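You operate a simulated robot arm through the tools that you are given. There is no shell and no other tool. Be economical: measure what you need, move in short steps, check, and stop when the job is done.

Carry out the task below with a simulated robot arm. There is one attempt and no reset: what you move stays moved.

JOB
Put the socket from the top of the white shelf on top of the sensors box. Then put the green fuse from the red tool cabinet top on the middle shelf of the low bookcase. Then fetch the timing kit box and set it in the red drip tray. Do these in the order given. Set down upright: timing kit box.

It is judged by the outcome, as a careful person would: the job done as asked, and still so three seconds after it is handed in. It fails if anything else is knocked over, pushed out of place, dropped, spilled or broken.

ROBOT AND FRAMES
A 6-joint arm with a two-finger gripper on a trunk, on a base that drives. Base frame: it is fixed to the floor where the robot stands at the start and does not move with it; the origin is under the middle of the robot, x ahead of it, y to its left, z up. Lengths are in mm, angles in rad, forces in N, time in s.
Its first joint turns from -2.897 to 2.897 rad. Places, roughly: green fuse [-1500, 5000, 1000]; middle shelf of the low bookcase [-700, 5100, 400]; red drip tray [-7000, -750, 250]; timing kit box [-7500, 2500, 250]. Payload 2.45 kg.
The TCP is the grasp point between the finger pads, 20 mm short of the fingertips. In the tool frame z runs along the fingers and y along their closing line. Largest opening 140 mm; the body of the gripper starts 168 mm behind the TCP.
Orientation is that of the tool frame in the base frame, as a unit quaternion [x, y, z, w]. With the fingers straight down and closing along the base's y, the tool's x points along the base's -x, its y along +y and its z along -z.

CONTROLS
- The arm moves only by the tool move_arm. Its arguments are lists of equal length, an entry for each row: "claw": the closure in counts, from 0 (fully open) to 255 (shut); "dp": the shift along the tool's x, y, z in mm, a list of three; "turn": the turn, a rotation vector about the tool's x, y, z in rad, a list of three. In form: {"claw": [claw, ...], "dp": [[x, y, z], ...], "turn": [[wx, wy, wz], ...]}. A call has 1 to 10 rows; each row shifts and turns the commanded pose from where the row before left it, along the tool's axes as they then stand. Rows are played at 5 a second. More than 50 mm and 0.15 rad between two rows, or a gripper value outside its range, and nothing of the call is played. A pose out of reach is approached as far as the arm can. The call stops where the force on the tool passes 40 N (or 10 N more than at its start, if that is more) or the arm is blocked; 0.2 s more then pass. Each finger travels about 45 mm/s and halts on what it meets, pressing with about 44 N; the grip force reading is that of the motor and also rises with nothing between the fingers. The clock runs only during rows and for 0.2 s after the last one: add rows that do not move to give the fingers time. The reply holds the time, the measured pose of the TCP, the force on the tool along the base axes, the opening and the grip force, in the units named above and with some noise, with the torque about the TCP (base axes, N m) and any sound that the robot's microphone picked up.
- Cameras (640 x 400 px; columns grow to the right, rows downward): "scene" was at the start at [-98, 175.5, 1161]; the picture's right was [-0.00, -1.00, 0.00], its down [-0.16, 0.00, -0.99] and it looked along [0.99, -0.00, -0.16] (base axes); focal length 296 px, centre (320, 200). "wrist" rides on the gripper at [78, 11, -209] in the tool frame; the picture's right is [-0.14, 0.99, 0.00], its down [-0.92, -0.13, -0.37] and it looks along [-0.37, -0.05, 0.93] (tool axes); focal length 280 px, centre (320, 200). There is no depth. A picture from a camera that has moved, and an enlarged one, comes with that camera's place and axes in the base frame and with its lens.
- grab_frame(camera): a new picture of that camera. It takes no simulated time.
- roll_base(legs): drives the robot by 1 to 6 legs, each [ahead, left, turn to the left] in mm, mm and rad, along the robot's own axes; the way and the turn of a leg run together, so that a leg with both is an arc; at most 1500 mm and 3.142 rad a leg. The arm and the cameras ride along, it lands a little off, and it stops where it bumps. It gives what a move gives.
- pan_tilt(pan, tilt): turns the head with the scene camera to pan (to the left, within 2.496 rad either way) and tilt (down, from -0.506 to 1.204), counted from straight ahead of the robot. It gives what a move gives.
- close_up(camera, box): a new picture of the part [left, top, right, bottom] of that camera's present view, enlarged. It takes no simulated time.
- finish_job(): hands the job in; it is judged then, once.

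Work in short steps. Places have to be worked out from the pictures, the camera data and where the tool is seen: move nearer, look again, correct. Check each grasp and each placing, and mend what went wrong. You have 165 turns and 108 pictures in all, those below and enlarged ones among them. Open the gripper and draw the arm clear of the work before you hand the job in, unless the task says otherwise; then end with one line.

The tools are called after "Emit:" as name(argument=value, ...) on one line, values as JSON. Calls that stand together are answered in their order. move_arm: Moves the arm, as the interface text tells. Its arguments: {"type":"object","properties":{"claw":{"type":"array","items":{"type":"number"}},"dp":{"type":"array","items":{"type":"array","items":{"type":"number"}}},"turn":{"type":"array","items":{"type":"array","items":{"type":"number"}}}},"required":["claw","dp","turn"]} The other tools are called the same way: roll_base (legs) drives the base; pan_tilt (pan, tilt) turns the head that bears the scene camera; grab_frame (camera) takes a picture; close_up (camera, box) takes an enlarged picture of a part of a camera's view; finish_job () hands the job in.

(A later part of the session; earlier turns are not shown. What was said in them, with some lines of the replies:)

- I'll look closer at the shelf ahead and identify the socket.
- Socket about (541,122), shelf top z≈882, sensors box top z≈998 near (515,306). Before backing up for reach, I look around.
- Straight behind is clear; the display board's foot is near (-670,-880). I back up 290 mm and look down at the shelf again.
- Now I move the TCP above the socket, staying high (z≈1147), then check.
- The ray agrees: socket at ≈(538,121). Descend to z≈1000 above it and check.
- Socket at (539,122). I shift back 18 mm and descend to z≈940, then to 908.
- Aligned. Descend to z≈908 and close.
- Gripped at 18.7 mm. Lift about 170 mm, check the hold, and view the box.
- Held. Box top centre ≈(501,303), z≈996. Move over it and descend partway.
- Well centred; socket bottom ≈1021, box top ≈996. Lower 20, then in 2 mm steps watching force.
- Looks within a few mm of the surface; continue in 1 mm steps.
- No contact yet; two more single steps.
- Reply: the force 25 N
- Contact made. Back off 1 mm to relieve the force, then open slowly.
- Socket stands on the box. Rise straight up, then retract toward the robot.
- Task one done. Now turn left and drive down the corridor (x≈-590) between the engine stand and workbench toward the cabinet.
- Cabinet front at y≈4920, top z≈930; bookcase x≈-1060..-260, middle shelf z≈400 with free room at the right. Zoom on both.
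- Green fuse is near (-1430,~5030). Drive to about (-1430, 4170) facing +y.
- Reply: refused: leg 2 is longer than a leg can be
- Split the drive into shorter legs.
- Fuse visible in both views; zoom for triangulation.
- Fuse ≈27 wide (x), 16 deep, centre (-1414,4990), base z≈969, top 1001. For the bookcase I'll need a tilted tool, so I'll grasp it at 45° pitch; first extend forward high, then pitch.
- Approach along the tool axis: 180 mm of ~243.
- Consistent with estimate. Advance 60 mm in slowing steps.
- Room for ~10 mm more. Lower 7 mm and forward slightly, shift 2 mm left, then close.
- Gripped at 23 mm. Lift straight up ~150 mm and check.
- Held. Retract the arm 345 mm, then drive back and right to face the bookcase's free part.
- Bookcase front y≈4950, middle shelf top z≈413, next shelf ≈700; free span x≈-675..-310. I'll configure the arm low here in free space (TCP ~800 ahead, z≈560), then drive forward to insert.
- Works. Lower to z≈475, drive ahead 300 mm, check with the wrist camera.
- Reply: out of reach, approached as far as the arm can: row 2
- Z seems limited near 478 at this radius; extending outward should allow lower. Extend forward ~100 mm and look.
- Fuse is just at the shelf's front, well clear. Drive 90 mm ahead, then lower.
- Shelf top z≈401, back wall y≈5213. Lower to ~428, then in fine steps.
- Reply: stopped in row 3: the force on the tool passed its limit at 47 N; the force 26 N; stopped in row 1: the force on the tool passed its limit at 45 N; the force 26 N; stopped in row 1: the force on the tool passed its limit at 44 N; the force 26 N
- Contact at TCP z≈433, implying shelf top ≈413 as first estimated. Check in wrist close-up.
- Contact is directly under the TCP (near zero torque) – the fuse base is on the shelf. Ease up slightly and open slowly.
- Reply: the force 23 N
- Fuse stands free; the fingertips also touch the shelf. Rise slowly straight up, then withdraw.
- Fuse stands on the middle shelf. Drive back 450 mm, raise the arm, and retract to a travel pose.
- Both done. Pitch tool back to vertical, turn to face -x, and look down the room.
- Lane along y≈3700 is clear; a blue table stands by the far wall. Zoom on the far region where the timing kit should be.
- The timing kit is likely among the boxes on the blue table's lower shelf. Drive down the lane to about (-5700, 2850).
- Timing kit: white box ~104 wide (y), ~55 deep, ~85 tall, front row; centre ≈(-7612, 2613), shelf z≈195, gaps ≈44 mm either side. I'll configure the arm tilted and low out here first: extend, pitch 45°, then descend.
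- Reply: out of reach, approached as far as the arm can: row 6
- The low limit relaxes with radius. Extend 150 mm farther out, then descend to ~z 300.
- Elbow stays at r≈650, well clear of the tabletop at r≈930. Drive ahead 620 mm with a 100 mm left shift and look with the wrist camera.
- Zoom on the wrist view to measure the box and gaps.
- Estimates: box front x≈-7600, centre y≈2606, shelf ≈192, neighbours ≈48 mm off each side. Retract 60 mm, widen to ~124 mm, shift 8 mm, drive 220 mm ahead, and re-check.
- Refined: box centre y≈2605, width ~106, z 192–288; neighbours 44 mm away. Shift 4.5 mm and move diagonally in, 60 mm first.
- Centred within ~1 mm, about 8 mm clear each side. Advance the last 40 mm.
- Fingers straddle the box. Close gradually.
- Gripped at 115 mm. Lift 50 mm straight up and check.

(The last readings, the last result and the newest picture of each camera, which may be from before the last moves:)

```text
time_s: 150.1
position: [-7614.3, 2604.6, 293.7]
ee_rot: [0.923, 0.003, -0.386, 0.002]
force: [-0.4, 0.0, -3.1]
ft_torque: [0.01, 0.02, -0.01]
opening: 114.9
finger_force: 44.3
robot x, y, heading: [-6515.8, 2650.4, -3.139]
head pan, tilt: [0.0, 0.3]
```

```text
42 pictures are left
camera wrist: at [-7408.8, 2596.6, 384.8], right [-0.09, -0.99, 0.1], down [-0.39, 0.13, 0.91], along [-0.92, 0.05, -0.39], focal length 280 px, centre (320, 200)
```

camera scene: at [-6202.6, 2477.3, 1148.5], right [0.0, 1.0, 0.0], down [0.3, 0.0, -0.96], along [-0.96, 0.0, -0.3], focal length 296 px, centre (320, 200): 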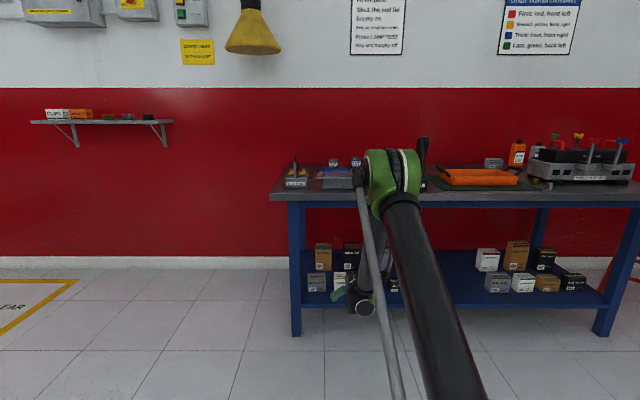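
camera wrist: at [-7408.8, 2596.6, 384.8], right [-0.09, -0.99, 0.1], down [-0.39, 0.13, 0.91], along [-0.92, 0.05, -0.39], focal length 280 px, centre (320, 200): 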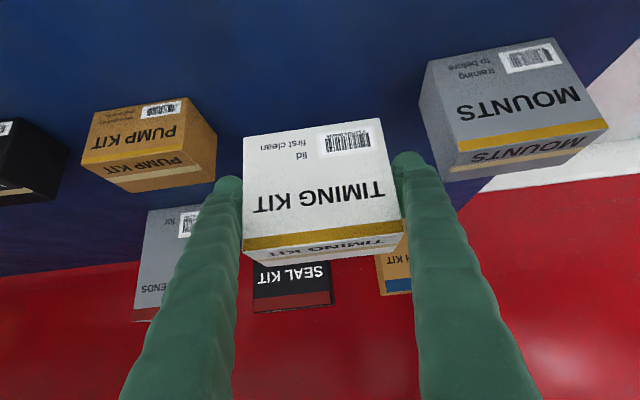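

Held level. Drive straight back 550 mm, then raise and retract the arm for travel.

Emit:
roll_base(legs=[[-550, 0, 0]])

Emit:
move_arm(claw=[255, 255, 255, 255, 255, 255, 255, 255, 255, 255], dp=[[-28, 0, -28], [-32, 0, -32], [-32, 0, -32], [-32, 0, -32], [-32, 0, -32], [-32, 0, -32], [-32, 0, -32], [-32, 0, -32], [-32, 0, -32], [-32, 0, -32]], turn=[[0, 0, 0], [0, 0, 0], [0, 0, 0], [0, 0, 0], [0, 0, 0], [0, 0, 0], [0, 0, 0], [0, 0, 0], [0, 0, 0], [0, 0, 0]])

Emit:
move_arm(claw=[255, 255, 255, 255, 255, 255, 255, 255, 255, 255], dp=[[-32, 0, -32], [-32, 0, -32], [-32, 0, -32], [32, 0, -32], [32, 0, -32], [32, 0, -32], [32, 0, -32], [32, 0, -32], [32, 0, -32], [32, 0, -32]], turn=[[0, 0, 0], [0, 0, 0], [0, 0, 0], [0, 0, 0], [0, 0, 0], [0, 0, 0], [0, 0, 0], [0, 0, 0], [0, 0, 0], [0, 0, 0]])

Emit:
pan_tilt(pan=1.4, tilt=0.3)

Emit:
grab_frame(camera="scene")

```text
time_s: 153.2
position: [-7064.8, 2609.0, 294.1]
ee_rot: [0.922, 0.003, -0.386, 0.001]
force: [1.0, 0.4, -2.8]
ft_torque: [0.0, 0.02, -0.01]
opening: 114.7
finger_force: 44.0
robot x, y, heading: [-5970.3, 2651.1, -3.136]
head pan, tilt: [0.0, 0.3]
```

```text
time_s: 155.4
position: [-7061.6, 2608.4, 740.2]
ee_rot: [0.922, 0.002, -0.386, 0.001]
force: [0.3, -0.5, -3.1]
ft_torque: [0.0, 0.0, 0.01]
opening: 115.3
finger_force: 44.2
robot x, y, heading: [-5968.6, 2658.1, -3.135]
head pan, tilt: [0.0, 0.3]
```

```text
time_s: 157.6
position: [-6743.6, 2610.8, 875.4]
ee_rot: [0.923, 0.002, -0.386, 0.001]
force: [-0.5, 0.4, -3.0]
ft_torque: [0.0, -0.05, -0.01]
opening: 114.9
finger_force: 43.8
robot x, y, heading: [-5968.5, 2656.5, -3.133]
head pan, tilt: [0.0, 0.3]
```

```text
time_s: 159.1
position: [-6745.3, 2611.5, 875.3]
ee_rot: [0.923, 0.003, -0.386, 0.001]
force: [0.1, 0.1, -2.9]
ft_torque: [-0.02, 0.02, -0.01]
opening: 115.1
finger_force: 44.3
robot x, y, heading: [-5966.5, 2654.4, -3.137]
head pan, tilt: [1.4, 0.3]
```

```text
41 pictures are left
camera scene: at [-5792.6, 2388.3, 1148.5], right [-0.99, 0.17, 0.0], down [0.05, 0.29, -0.96], along [-0.16, -0.94, -0.3], focal length 296 px, centre (320, 200)
```

scene: 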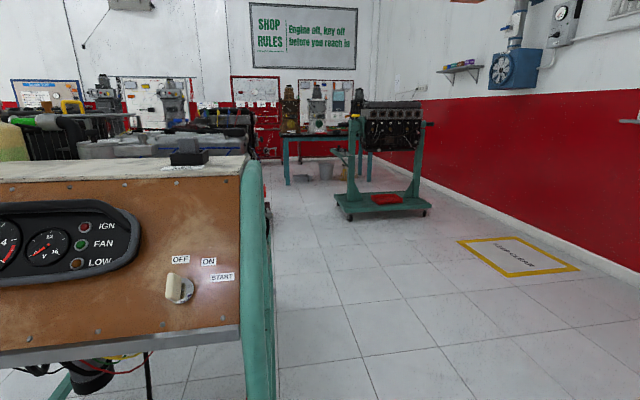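

The red drip tray is on the base platform of the teal engine stand, near (-7000,-700). Move ahead to x≈-6470, turn left to face -y, and approach along x≈-7000.

Emit:
roll_base(legs=[[500, 0, 0], [0, 0, 1.566], [1000, -480, 0]])

Emit:
pan_tilt(pan=0.0, tilt=0.4)

Emit:
grab_frame(camera="scene")

```text
time_s: 171.2
position: [-6909.2, 870.9, 874.7]
ee_rot: [0.653, 0.652, -0.273, 0.273]
force: [-0.5, 0.0, -2.8]
ft_torque: [-0.03, 0.01, 0.01]
opening: 115.3
finger_force: 43.7
robot x, y, heading: [-6948.5, 1648.4, -1.571]
head pan, tilt: [1.4, 0.3]
```

```text
time_s: 172.7
position: [-6910.3, 869.6, 875.6]
ee_rot: [0.652, 0.653, -0.273, 0.274]
force: [0.2, 0.6, -2.5]
ft_torque: [-0.02, -0.01, -0.02]
opening: 114.9
finger_force: 44.3
robot x, y, heading: [-6946.6, 1650.7, -1.571]
head pan, tilt: [0.0, 0.4]
```

```text
40 pictures are left
camera scene: at [-6773.5, 1745.4, 1139.2], right [-1.0, 0.0, 0.0], down [0.0, 0.39, -0.92], along [0.0, -0.92, -0.39], focal length 296 px, centre (320, 200)
```

scene: 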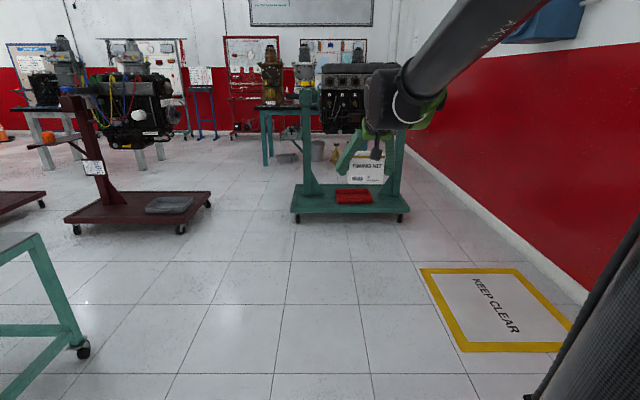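

Emit:
close_up(camera="scene", box=[260, 100, 440, 230])

```text
3.08 times, centred on (350, 165) of scene
camera zoom: at [-6773.5, 1745.4, 1139.2], right [-1.0, 0.0, 0.0], down [0.0, 0.39, -0.92], along [0.0, -0.92, -0.39], focal length 911 px, centre (228, 308)
```

zoom: 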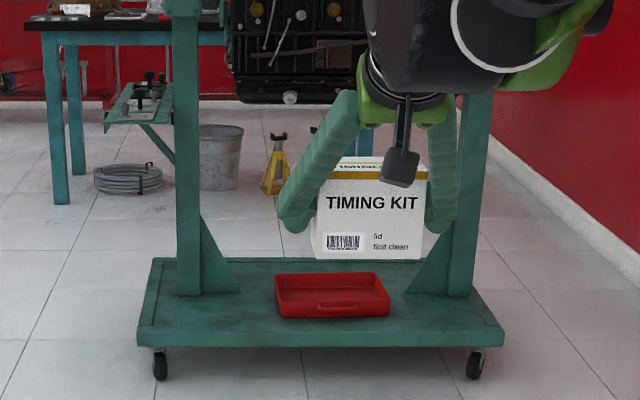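

Tray: x≈-6923..-7211, y≈-524..-768, rim z≈185, on the platform (z≈147, front y≈-430); engine bottom ≈700. Drive ahead 750 with 100 right, then lower the arm in the free space ahead of the stand.

Emit:
roll_base(legs=[[750, -100, 0]])

Emit:
move_arm(claw=[255, 255, 255, 255, 255, 255, 255, 255, 255, 255], dp=[[-32, 0, 32], [-32, 0, 32], [-32, 0, 32], [-32, 0, 32], [-32, 0, 32], [-32, 0, 32], [-32, 0, 32], [32, 0, 32], [32, 0, 32], [32, 0, 32]], turn=[[0, 0, 0], [0, 0, 0], [0, 0, 0], [0, 0, 0], [0, 0, 0], [0, 0, 0], [0, 0, 0], [0, 0, 0], [0, 0, 0], [0, 0, 0]])

Emit:
move_arm(claw=[255, 255, 255, 255, 255, 255, 255, 255, 255, 255], dp=[[32, 0, 32], [32, 0, 32], [32, 0, 32], [32, 0, 32], [32, 0, 32], [32, 0, 32], [32, 0, 32], [32, 0, 32], [32, 0, 32], [0, 0, 0]], turn=[[0, 0, 0], [0, 0, 0], [0, 0, 0], [0, 0, 0], [0, 0, 0], [0, 0, 0], [0, 0, 0], [0, 0, 0], [0, 0, 0], [0, 0, 0]])

Emit:
grab_frame(camera="scene")

Emit:
grab_frame(camera="wrist")

```text
time_s: 176.8
position: [-7002.4, 118.2, 875.5]
ee_rot: [0.65, 0.654, -0.272, 0.274]
force: [-0.6, 0.3, -3.2]
ft_torque: [0.0, 0.0, 0.0]
opening: 115.0
finger_force: 43.9
robot x, y, heading: [-7043.1, 900.7, -1.56]
head pan, tilt: [0.0, 0.4]
```

```text
time_s: 179.0
position: [-6999.7, -200.1, 740.7]
ee_rot: [0.65, 0.654, -0.272, 0.273]
force: [-1.5, -0.6, -3.4]
ft_torque: [-0.03, 0.02, -0.02]
opening: 115.3
finger_force: 44.0
robot x, y, heading: [-7045.7, 896.3, -1.569]
head pan, tilt: [0.0, 0.4]
```

```text
time_s: 181.2
position: [-6999.3, -201.1, 334.1]
ee_rot: [0.65, 0.654, -0.272, 0.274]
force: [-0.5, -0.1, -3.8]
ft_torque: [-0.02, -0.01, -0.03]
opening: 115.3
finger_force: 44.3
robot x, y, heading: [-7046.9, 897.3, -1.559]
head pan, tilt: [0.0, 0.4]
```

```text
38 pictures are left
camera scene: at [-6871.4, 994.7, 1139.2], right [-1.0, -0.01, 0.0], down [0.0, 0.39, -0.92], along [0.01, -0.92, -0.39], focal length 296 px, centre (320, 200)
```

scene: 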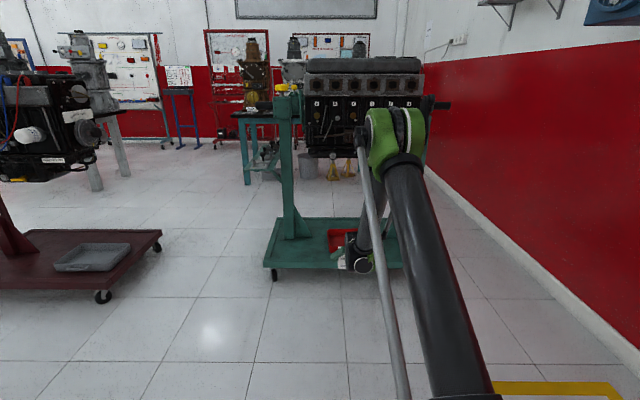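

```text
37 pictures are left
camera wrist: at [-6989.6, 3.5, 424.3], right [0.99, -0.09, 0.1], down [-0.12, -0.39, 0.91], along [-0.04, -0.92, -0.39], focal length 280 px, centre (320, 200)
```

wrist: 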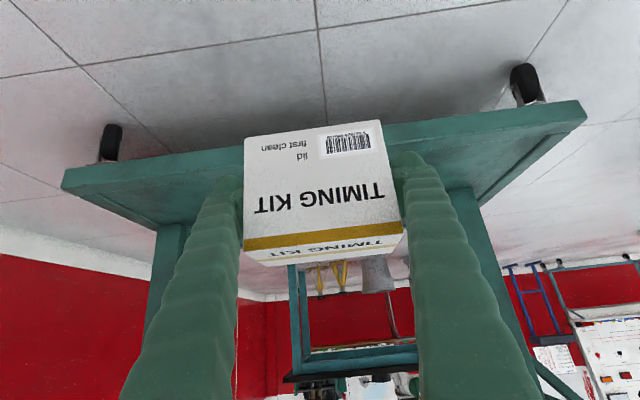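

Engine's lower front is about y≈-520, z≈730; arm path stays well below/outside. Zoom to refine the tray's left edge.

Emit:
close_up(camera="scene", box=[260, 205, 420, 305])

```text
4.00 times, centred on (340, 255) of scene
camera zoom: at [-6871.4, 994.7, 1139.2], right [-1.0, -0.01, 0.0], down [0.0, 0.39, -0.92], along [0.01, -0.92, -0.39], focal length 1185 px, centre (240, -20)
```

zoom: 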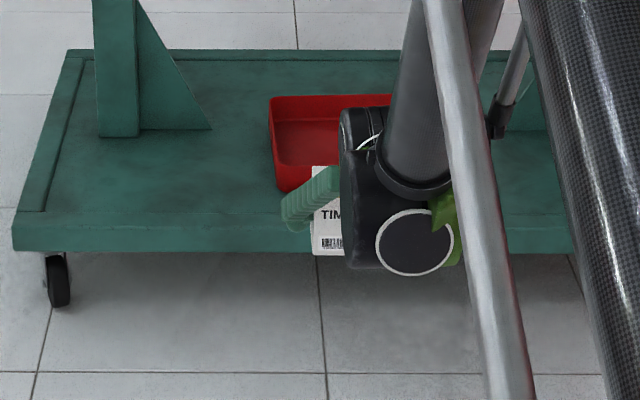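

Tray left edge x≈-6908, so centre ≈(-7055,-640). Drive ahead 430 with 48 mm right; box bottom at z≈284 clears the rim (185).

Emit:
roll_base(legs=[[430, -48, -0.009]])

Emit:
grab_frame(camera="wrist")

Emit:
grab_frame(camera="scene")

```text
time_s: 183.8
position: [-7055.9, -626.3, 333.0]
ee_rot: [0.653, 0.652, -0.273, 0.273]
force: [0.0, 0.2, -3.3]
ft_torque: [-0.03, 0.02, -0.01]
opening: 114.9
finger_force: 43.7
robot x, y, heading: [-7093.6, 470.4, -1.57]
head pan, tilt: [0.0, 0.4]
```

```text
35 pictures are left
camera wrist: at [-7044.5, -422.2, 424.7], right [0.99, -0.1, 0.1], down [-0.13, -0.38, 0.91], along [-0.05, -0.92, -0.39], focal length 280 px, centre (320, 200)
```

wrist: 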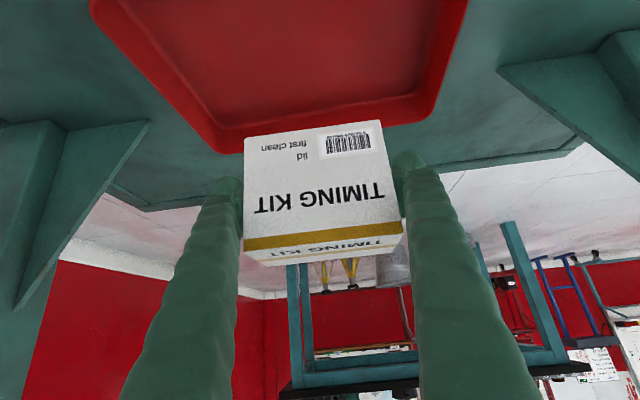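

```text
34 pictures are left
camera scene: at [-6917.3, 568.0, 1139.2], right [-1.0, 0.0, 0.0], down [0.0, 0.39, -0.92], along [0.0, -0.92, -0.39], focal length 296 px, centre (320, 200)
```

scene: 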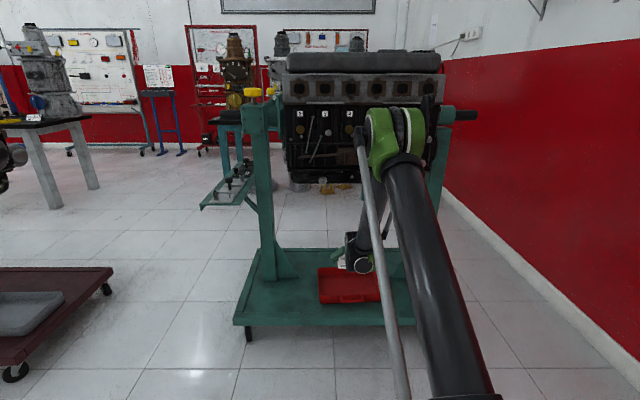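

Tray centre ≈(-7048,-640); box is well placed. Move 9 mm forward and lower ~100 mm.

Emit:
move_arm(claw=[255, 255, 255, 255, 255], dp=[[-6.5, -5, 6.5], [24, 0, 24], [24, 0, 24], [22, 0, 22], [0, 0, 0]], turn=[[0, 0, 0], [0, 0, 0], [0, 0, 0], [0, 0, 0], [0, 0, 0]])

Emit:
grab_frame(camera="wrist")

Emit:
close_up(camera="scene", box=[280, 215, 440, 315])

```text
time_s: 185.0
position: [-7061.4, -637.3, 234.6]
ee_rot: [0.653, 0.652, -0.273, 0.272]
force: [0.5, -0.1, -2.6]
ft_torque: [-0.01, -0.02, 0.01]
opening: 115.0
finger_force: 44.2
robot x, y, heading: [-7089.8, 470.6, -1.574]
head pan, tilt: [0.0, 0.4]
```

```text
33 pictures are left
camera wrist: at [-7049.1, -432.0, 325.2], right [0.99, -0.1, 0.1], down [-0.13, -0.38, 0.91], along [-0.05, -0.92, -0.39], focal length 280 px, centre (320, 200)
```

wrist: 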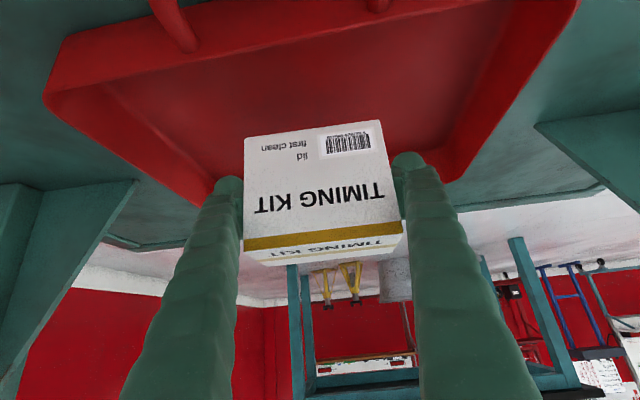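

```text
4.00 times, centred on (360, 265) of scene
camera zoom: at [-6917.3, 567.9, 1139.2], right [-1.0, 0.0, 0.0], down [0.0, 0.39, -0.92], along [0.0, -0.92, -0.39], focal length 1185 px, centre (160, -60)
```

zoom: 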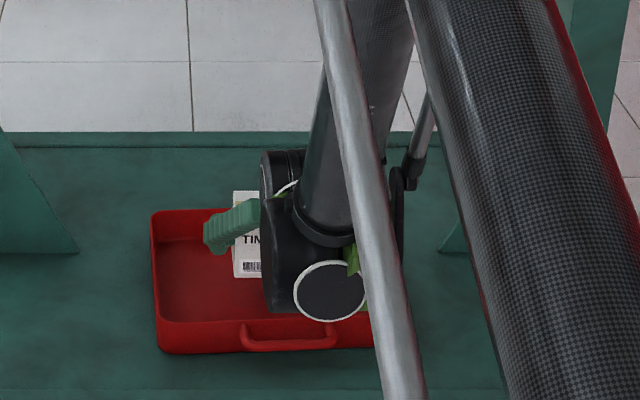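

Box is within the tray outline, roughly centred. Lower toward the tray floor in shrinking steps.

Emit:
move_arm(claw=[255, 255, 255, 255], dp=[[7, 0, 7], [5, 0, 5], [2, 0, 2], [0, 0, 0]], turn=[[0, 0, 0], [0, 0, 0], [0, 0, 0], [0, 0, 0]])

Emit:
move_arm(claw=[255, 255, 255, 255], dp=[[1.4, 0, 1.4], [1.4, 0, 1.4], [1.4, 0, 1.4], [0, 0, 0]], turn=[[0, 0, 0], [0, 0, 0], [0, 0, 0], [0, 0, 0]])

```text
time_s: 186.0
position: [-7061.7, -636.5, 215.1]
ee_rot: [0.653, 0.651, -0.274, 0.273]
force: [0.0, 0.9, -3.1]
ft_torque: [-0.02, 0.05, -0.01]
opening: 115.2
finger_force: 44.4
robot x, y, heading: [-7095.4, 470.0, -1.572]
head pan, tilt: [0.0, 0.4]
```

```text
time_s: 187.0
position: [-7060.0, -637.1, 209.2]
ee_rot: [0.653, 0.652, -0.273, 0.272]
force: [0.0, 1.0, -3.7]
ft_torque: [0.0, 0.0, 0.01]
opening: 115.4
finger_force: 44.1
robot x, y, heading: [-7092.0, 470.0, -1.57]
head pan, tilt: [0.0, 0.4]
```

Emit:
move_arm(claw=[255, 255, 255, 255], dp=[[0.7, 0, 0.7], [0.7, 0, 0.7], [0.7, 0, 0.7], [0, 0, 0]], turn=[[0, 0, 0], [0, 0, 0], [0, 0, 0], [0, 0, 0]])

Emit:
move_arm(claw=[255, 255, 255, 255], dp=[[0.7, 0, 0.7], [0.7, 0, 0.7], [0.7, 0, 0.7], [0, 0, 0]], turn=[[0, 0, 0], [0, 0, 0], [0, 0, 0], [0, 0, 0]])

Emit:
grab_frame(camera="wrist")

```text
time_s: 188.0
position: [-7060.6, -636.7, 205.3]
ee_rot: [0.653, 0.652, -0.273, 0.273]
force: [-0.1, -0.3, -2.7]
ft_torque: [-0.01, 0.03, 0.0]
opening: 115.4
finger_force: 44.6
robot x, y, heading: [-7094.7, 468.4, -1.577]
head pan, tilt: [0.0, 0.4]
```

```text
time_s: 189.0
position: [-7061.3, -636.3, 203.8]
ee_rot: [0.653, 0.652, -0.273, 0.273]
force: [-0.4, -0.3, -2.6]
ft_torque: [-0.03, -0.03, 0.01]
opening: 115.1
finger_force: 44.0
robot x, y, heading: [-7091.8, 471.6, -1.574]
head pan, tilt: [0.0, 0.4]
```

```text
31 pictures are left
camera wrist: at [-7049.5, -432.1, 293.9], right [0.99, -0.1, 0.1], down [-0.13, -0.38, 0.91], along [-0.05, -0.92, -0.39], focal length 280 px, centre (320, 200)
```

wrist: 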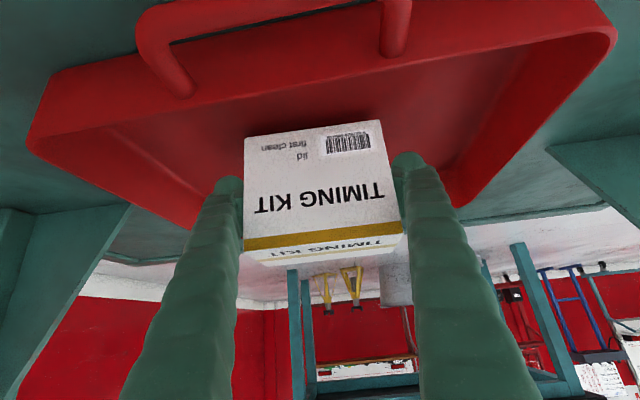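

No contact yet; continue in ~1 mm steps.

Emit:
move_arm(claw=[255, 255, 255, 255, 255], dp=[[0.7, 0, 0.7], [0.7, 0, 0.7], [0.7, 0, 0.7], [0.7, 0, 0.7], [0, 0, 0]], turn=[[0, 0, 0], [0, 0, 0], [0, 0, 0], [0, 0, 0], [0, 0, 0]])

Emit:
move_arm(claw=[255, 255, 255, 255, 255], dp=[[0.7, 0, 0.7], [0.7, 0, 0.7], [0.7, 0, 0.7], [0.7, 0, 0.7], [0, 0, 0]], turn=[[0, 0, 0], [0, 0, 0], [0, 0, 0], [0, 0, 0], [0, 0, 0]])

```text
time_s: 190.2
position: [-7061.5, -638.0, 199.9]
ee_rot: [0.653, 0.652, -0.273, 0.273]
force: [0.7, -0.3, -3.2]
ft_torque: [0.0, 0.0, -0.02]
opening: 114.9
finger_force: 44.3
robot x, y, heading: [-7090.1, 469.8, -1.574]
head pan, tilt: [0.0, 0.4]
```

```text
time_s: 191.4
position: [-7060.9, -636.2, 196.1]
ee_rot: [0.653, 0.652, -0.272, 0.273]
force: [-0.3, -0.6, -2.9]
ft_torque: [-0.02, 0.01, 0.03]
opening: 115.3
finger_force: 44.1
robot x, y, heading: [-7092.8, 469.7, -1.572]
head pan, tilt: [0.0, 0.4]
```

Emit:
move_arm(claw=[255, 255, 255, 255, 255], dp=[[0.7, 0, 0.7], [0.7, 0, 0.7], [0.7, 0, 0.7], [0.7, 0, 0.7], [0, 0, 0]], turn=[[0, 0, 0], [0, 0, 0], [0, 0, 0], [0, 0, 0], [0, 0, 0]])

Emit:
grab_frame(camera="wrist")

Emit:
close_up(camera="scene", box=[310, 240, 390, 290])

```text
time_s: 192.6
position: [-7061.2, -637.6, 191.1]
ee_rot: [0.653, 0.651, -0.274, 0.272]
force: [-0.2, 0.0, 0.8]
ft_torque: [-0.1, 0.17, -0.01]
opening: 115.1
finger_force: 44.0
robot x, y, heading: [-7090.8, 473.2, -1.571]
head pan, tilt: [0.0, 0.4]
```

```text
30 pictures are left
camera wrist: at [-7049.2, -432.2, 282.3], right [0.99, -0.1, 0.1], down [-0.13, -0.38, 0.91], along [-0.05, -0.92, -0.39], focal length 280 px, centre (320, 200)
```

wrist: 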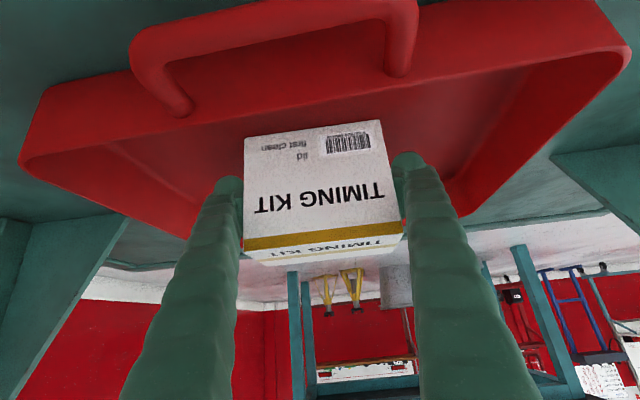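

```text
8.00 times, centred on (350, 265) of scene
camera zoom: at [-6917.3, 568.1, 1139.2], right [-1.0, 0.0, 0.0], down [0.0, 0.39, -0.92], along [0.0, -0.92, -0.39], focal length 2369 px, centre (80, -320)
```

zoom: 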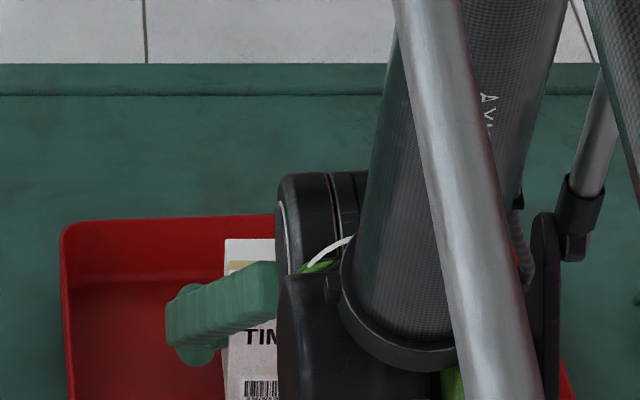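

Contact begins (≈4 N). One more millimetre, confirm.

Emit:
move_arm(claw=[255, 255, 255], dp=[[0.7, 0, 0.7], [0.5, 0, 0.5], [0, 0, 0]], turn=[[0, 0, 0], [0, 0, 0], [0, 0, 0]])

```text
time_s: 193.4
position: [-7062.5, -637.3, 190.7]
ee_rot: [0.653, 0.651, -0.274, 0.273]
force: [1.3, 1.5, 18.6]
ft_torque: [-0.47, 1.03, -0.05]
opening: 115.1
finger_force: 44.2
robot x, y, heading: [-7090.6, 468.3, -1.572]
head pan, tilt: [0.0, 0.4]
```

Box is seated on one lower corner; ease slightly and open slowly to let it settle.

Emit:
move_arm(claw=[255, 150, 60, 52, 44, 38, 32, 32], dp=[[-0.4, 0, -0.4], [0, 0, 0], [0, 0, 0], [0, 0, 0], [0, 0, 0], [0, 0, 0], [0, 0, 0], [0, 0, 0]], turn=[[0, 0, 0], [0, 0, 0], [0, 0, 0], [0, 0, 0], [0, 0, 0], [0, 0, 0], [0, 0, 0], [0, 0, 0]])

Emit:
grab_frame(camera="wrist")

```text
time_s: 195.2
position: [-7060.7, -637.2, 190.4]
ee_rot: [0.653, 0.652, -0.274, 0.273]
force: [-1.0, 0.1, 0.3]
ft_torque: [-0.01, 0.01, 0.01]
opening: 122.2
finger_force: 0.0
robot x, y, heading: [-7094.7, 468.0, -1.569]
head pan, tilt: [0.0, 0.4]
```

```text
28 pictures are left
camera wrist: at [-7049.4, -432.0, 281.2], right [0.99, -0.1, 0.1], down [-0.13, -0.38, 0.91], along [-0.05, -0.92, -0.39], focal length 280 px, centre (320, 200)
```

wrist: 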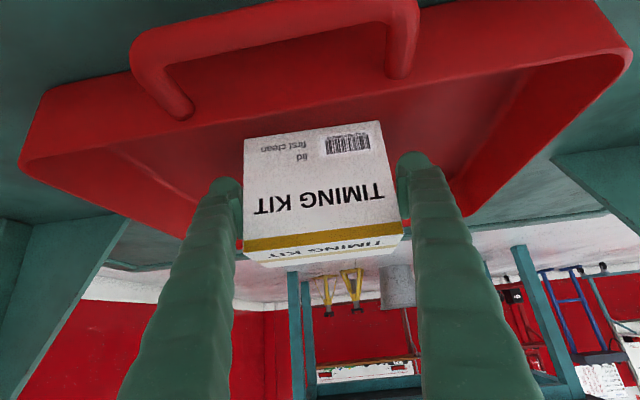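

Released and upright. Open a little more and back out along the tool axis.

Emit:
move_arm(claw=[15, 15, 15, 15, 15, 15, 15, 15], dp=[[0, 0, 0], [0, 0, 0], [0, 0, -10], [0, 0, -20], [0, 0, -30], [0, 0, -35], [0, 0, -40], [0, 0, 0]], turn=[[0, 0, 0], [0, 0, 0], [0, 0, 0], [0, 0, 0], [0, 0, 0], [0, 0, 0], [0, 0, 0], [0, 0, 0]])

Emit:
grab_frame(camera="wrist")

```text
time_s: 197.0
position: [-7062.9, -538.8, 285.6]
ee_rot: [0.653, 0.652, -0.273, 0.273]
force: [-0.2, -0.1, 0.0]
ft_torque: [-0.02, 0.03, -0.02]
opening: 131.9
finger_force: 0.1
robot x, y, heading: [-7096.4, 472.7, -1.57]
head pan, tilt: [0.0, 0.4]
```

```text
27 pictures are left
camera wrist: at [-7050.4, -335.3, 376.4], right [0.99, -0.1, 0.1], down [-0.13, -0.38, 0.91], along [-0.05, -0.92, -0.39], focal length 280 px, centre (320, 200)
```

wrist: 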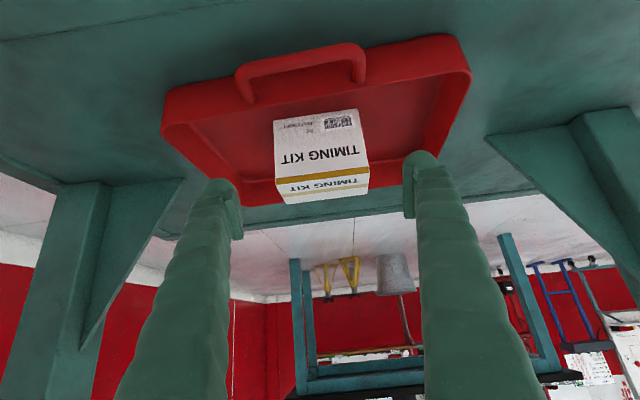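

Box stands upright in the tray. Drive back 500 mm, raise the arm, and take a last look.

Emit:
roll_base(legs=[[-500, 0, 0]])

Emit:
move_arm(claw=[15, 15, 15, 15, 15, 15, 15, 15, 15, 15], dp=[[-32, 0, -32], [-32, 0, -32], [-32, 0, -32], [-32, 0, -32], [-32, 0, -32], [-32, 0, -32], [-32, 0, -32], [-32, 0, -32], [-32, 0, -32], [-32, 0, -32]], turn=[[0, 0, 0], [0, 0, 0], [0, 0, 0], [0, 0, 0], [0, 0, 0], [0, 0, 0], [0, 0, 0], [0, 0, 0], [0, 0, 0], [0, 0, 0]])

Emit:
move_arm(claw=[15, 15, 15, 15, 15, 15], dp=[[-32, 0, -32], [-32, 0, -32], [-32, 0, -32], [-32, 0, -32], [-32, 0, -32], [-32, 0, -32]], turn=[[0, 0, 0], [0, 0, 0], [0, 0, 0], [0, 0, 0], [0, 0, 0], [0, 0, 0]])

Emit:
close_up(camera="scene", box=[240, 130, 440, 255])

```text
time_s: 199.9
position: [-7060.7, -42.7, 285.8]
ee_rot: [0.653, 0.652, -0.273, 0.272]
force: [0.0, -0.4, 0.2]
ft_torque: [0.02, -0.01, -0.01]
opening: 131.6
finger_force: 0.0
robot x, y, heading: [-7092.5, 969.7, -1.57]
head pan, tilt: [0.0, 0.4]
```

```text
time_s: 202.2
position: [-7061.4, -38.2, 738.0]
ee_rot: [0.652, 0.652, -0.273, 0.273]
force: [1.0, 0.3, 0.5]
ft_torque: [0.04, 0.01, 0.02]
opening: 131.6
finger_force: 0.1
robot x, y, heading: [-7092.3, 971.1, -1.57]
head pan, tilt: [0.0, 0.4]
```

```text
time_s: 203.6
position: [-7060.1, -38.0, 1009.9]
ee_rot: [0.652, 0.652, -0.273, 0.273]
force: [0.5, 0.3, 1.2]
ft_torque: [0.01, -0.01, 0.0]
opening: 131.3
finger_force: 0.2
robot x, y, heading: [-7090.6, 970.6, -1.576]
head pan, tilt: [0.0, 0.4]
```

```text
3.20 times, centred on (340, 192) of scene
camera zoom: at [-6916.7, 1066.7, 1139.2], right [-1.0, 0.0, 0.0], down [0.0, 0.39, -0.92], along [0.0, -0.92, -0.39], focal length 948 px, centre (256, 224)
```

zoom: 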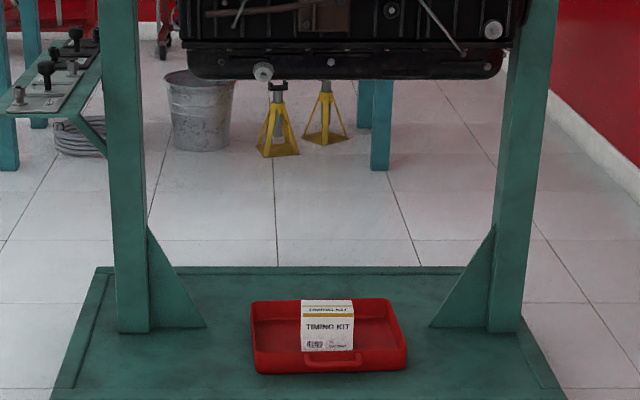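

The timing kit stands upright in the tray, the gripper is open, and the arm is clear. Handing in.

Emit:
finish_job()

```text
The job is handed in.
```

All three items were placed in the order given: the socket is on top of the sensors box, the green fuse is on the middle shelf of the low bookcase, and the timing kit box is upright in the red drip tray.
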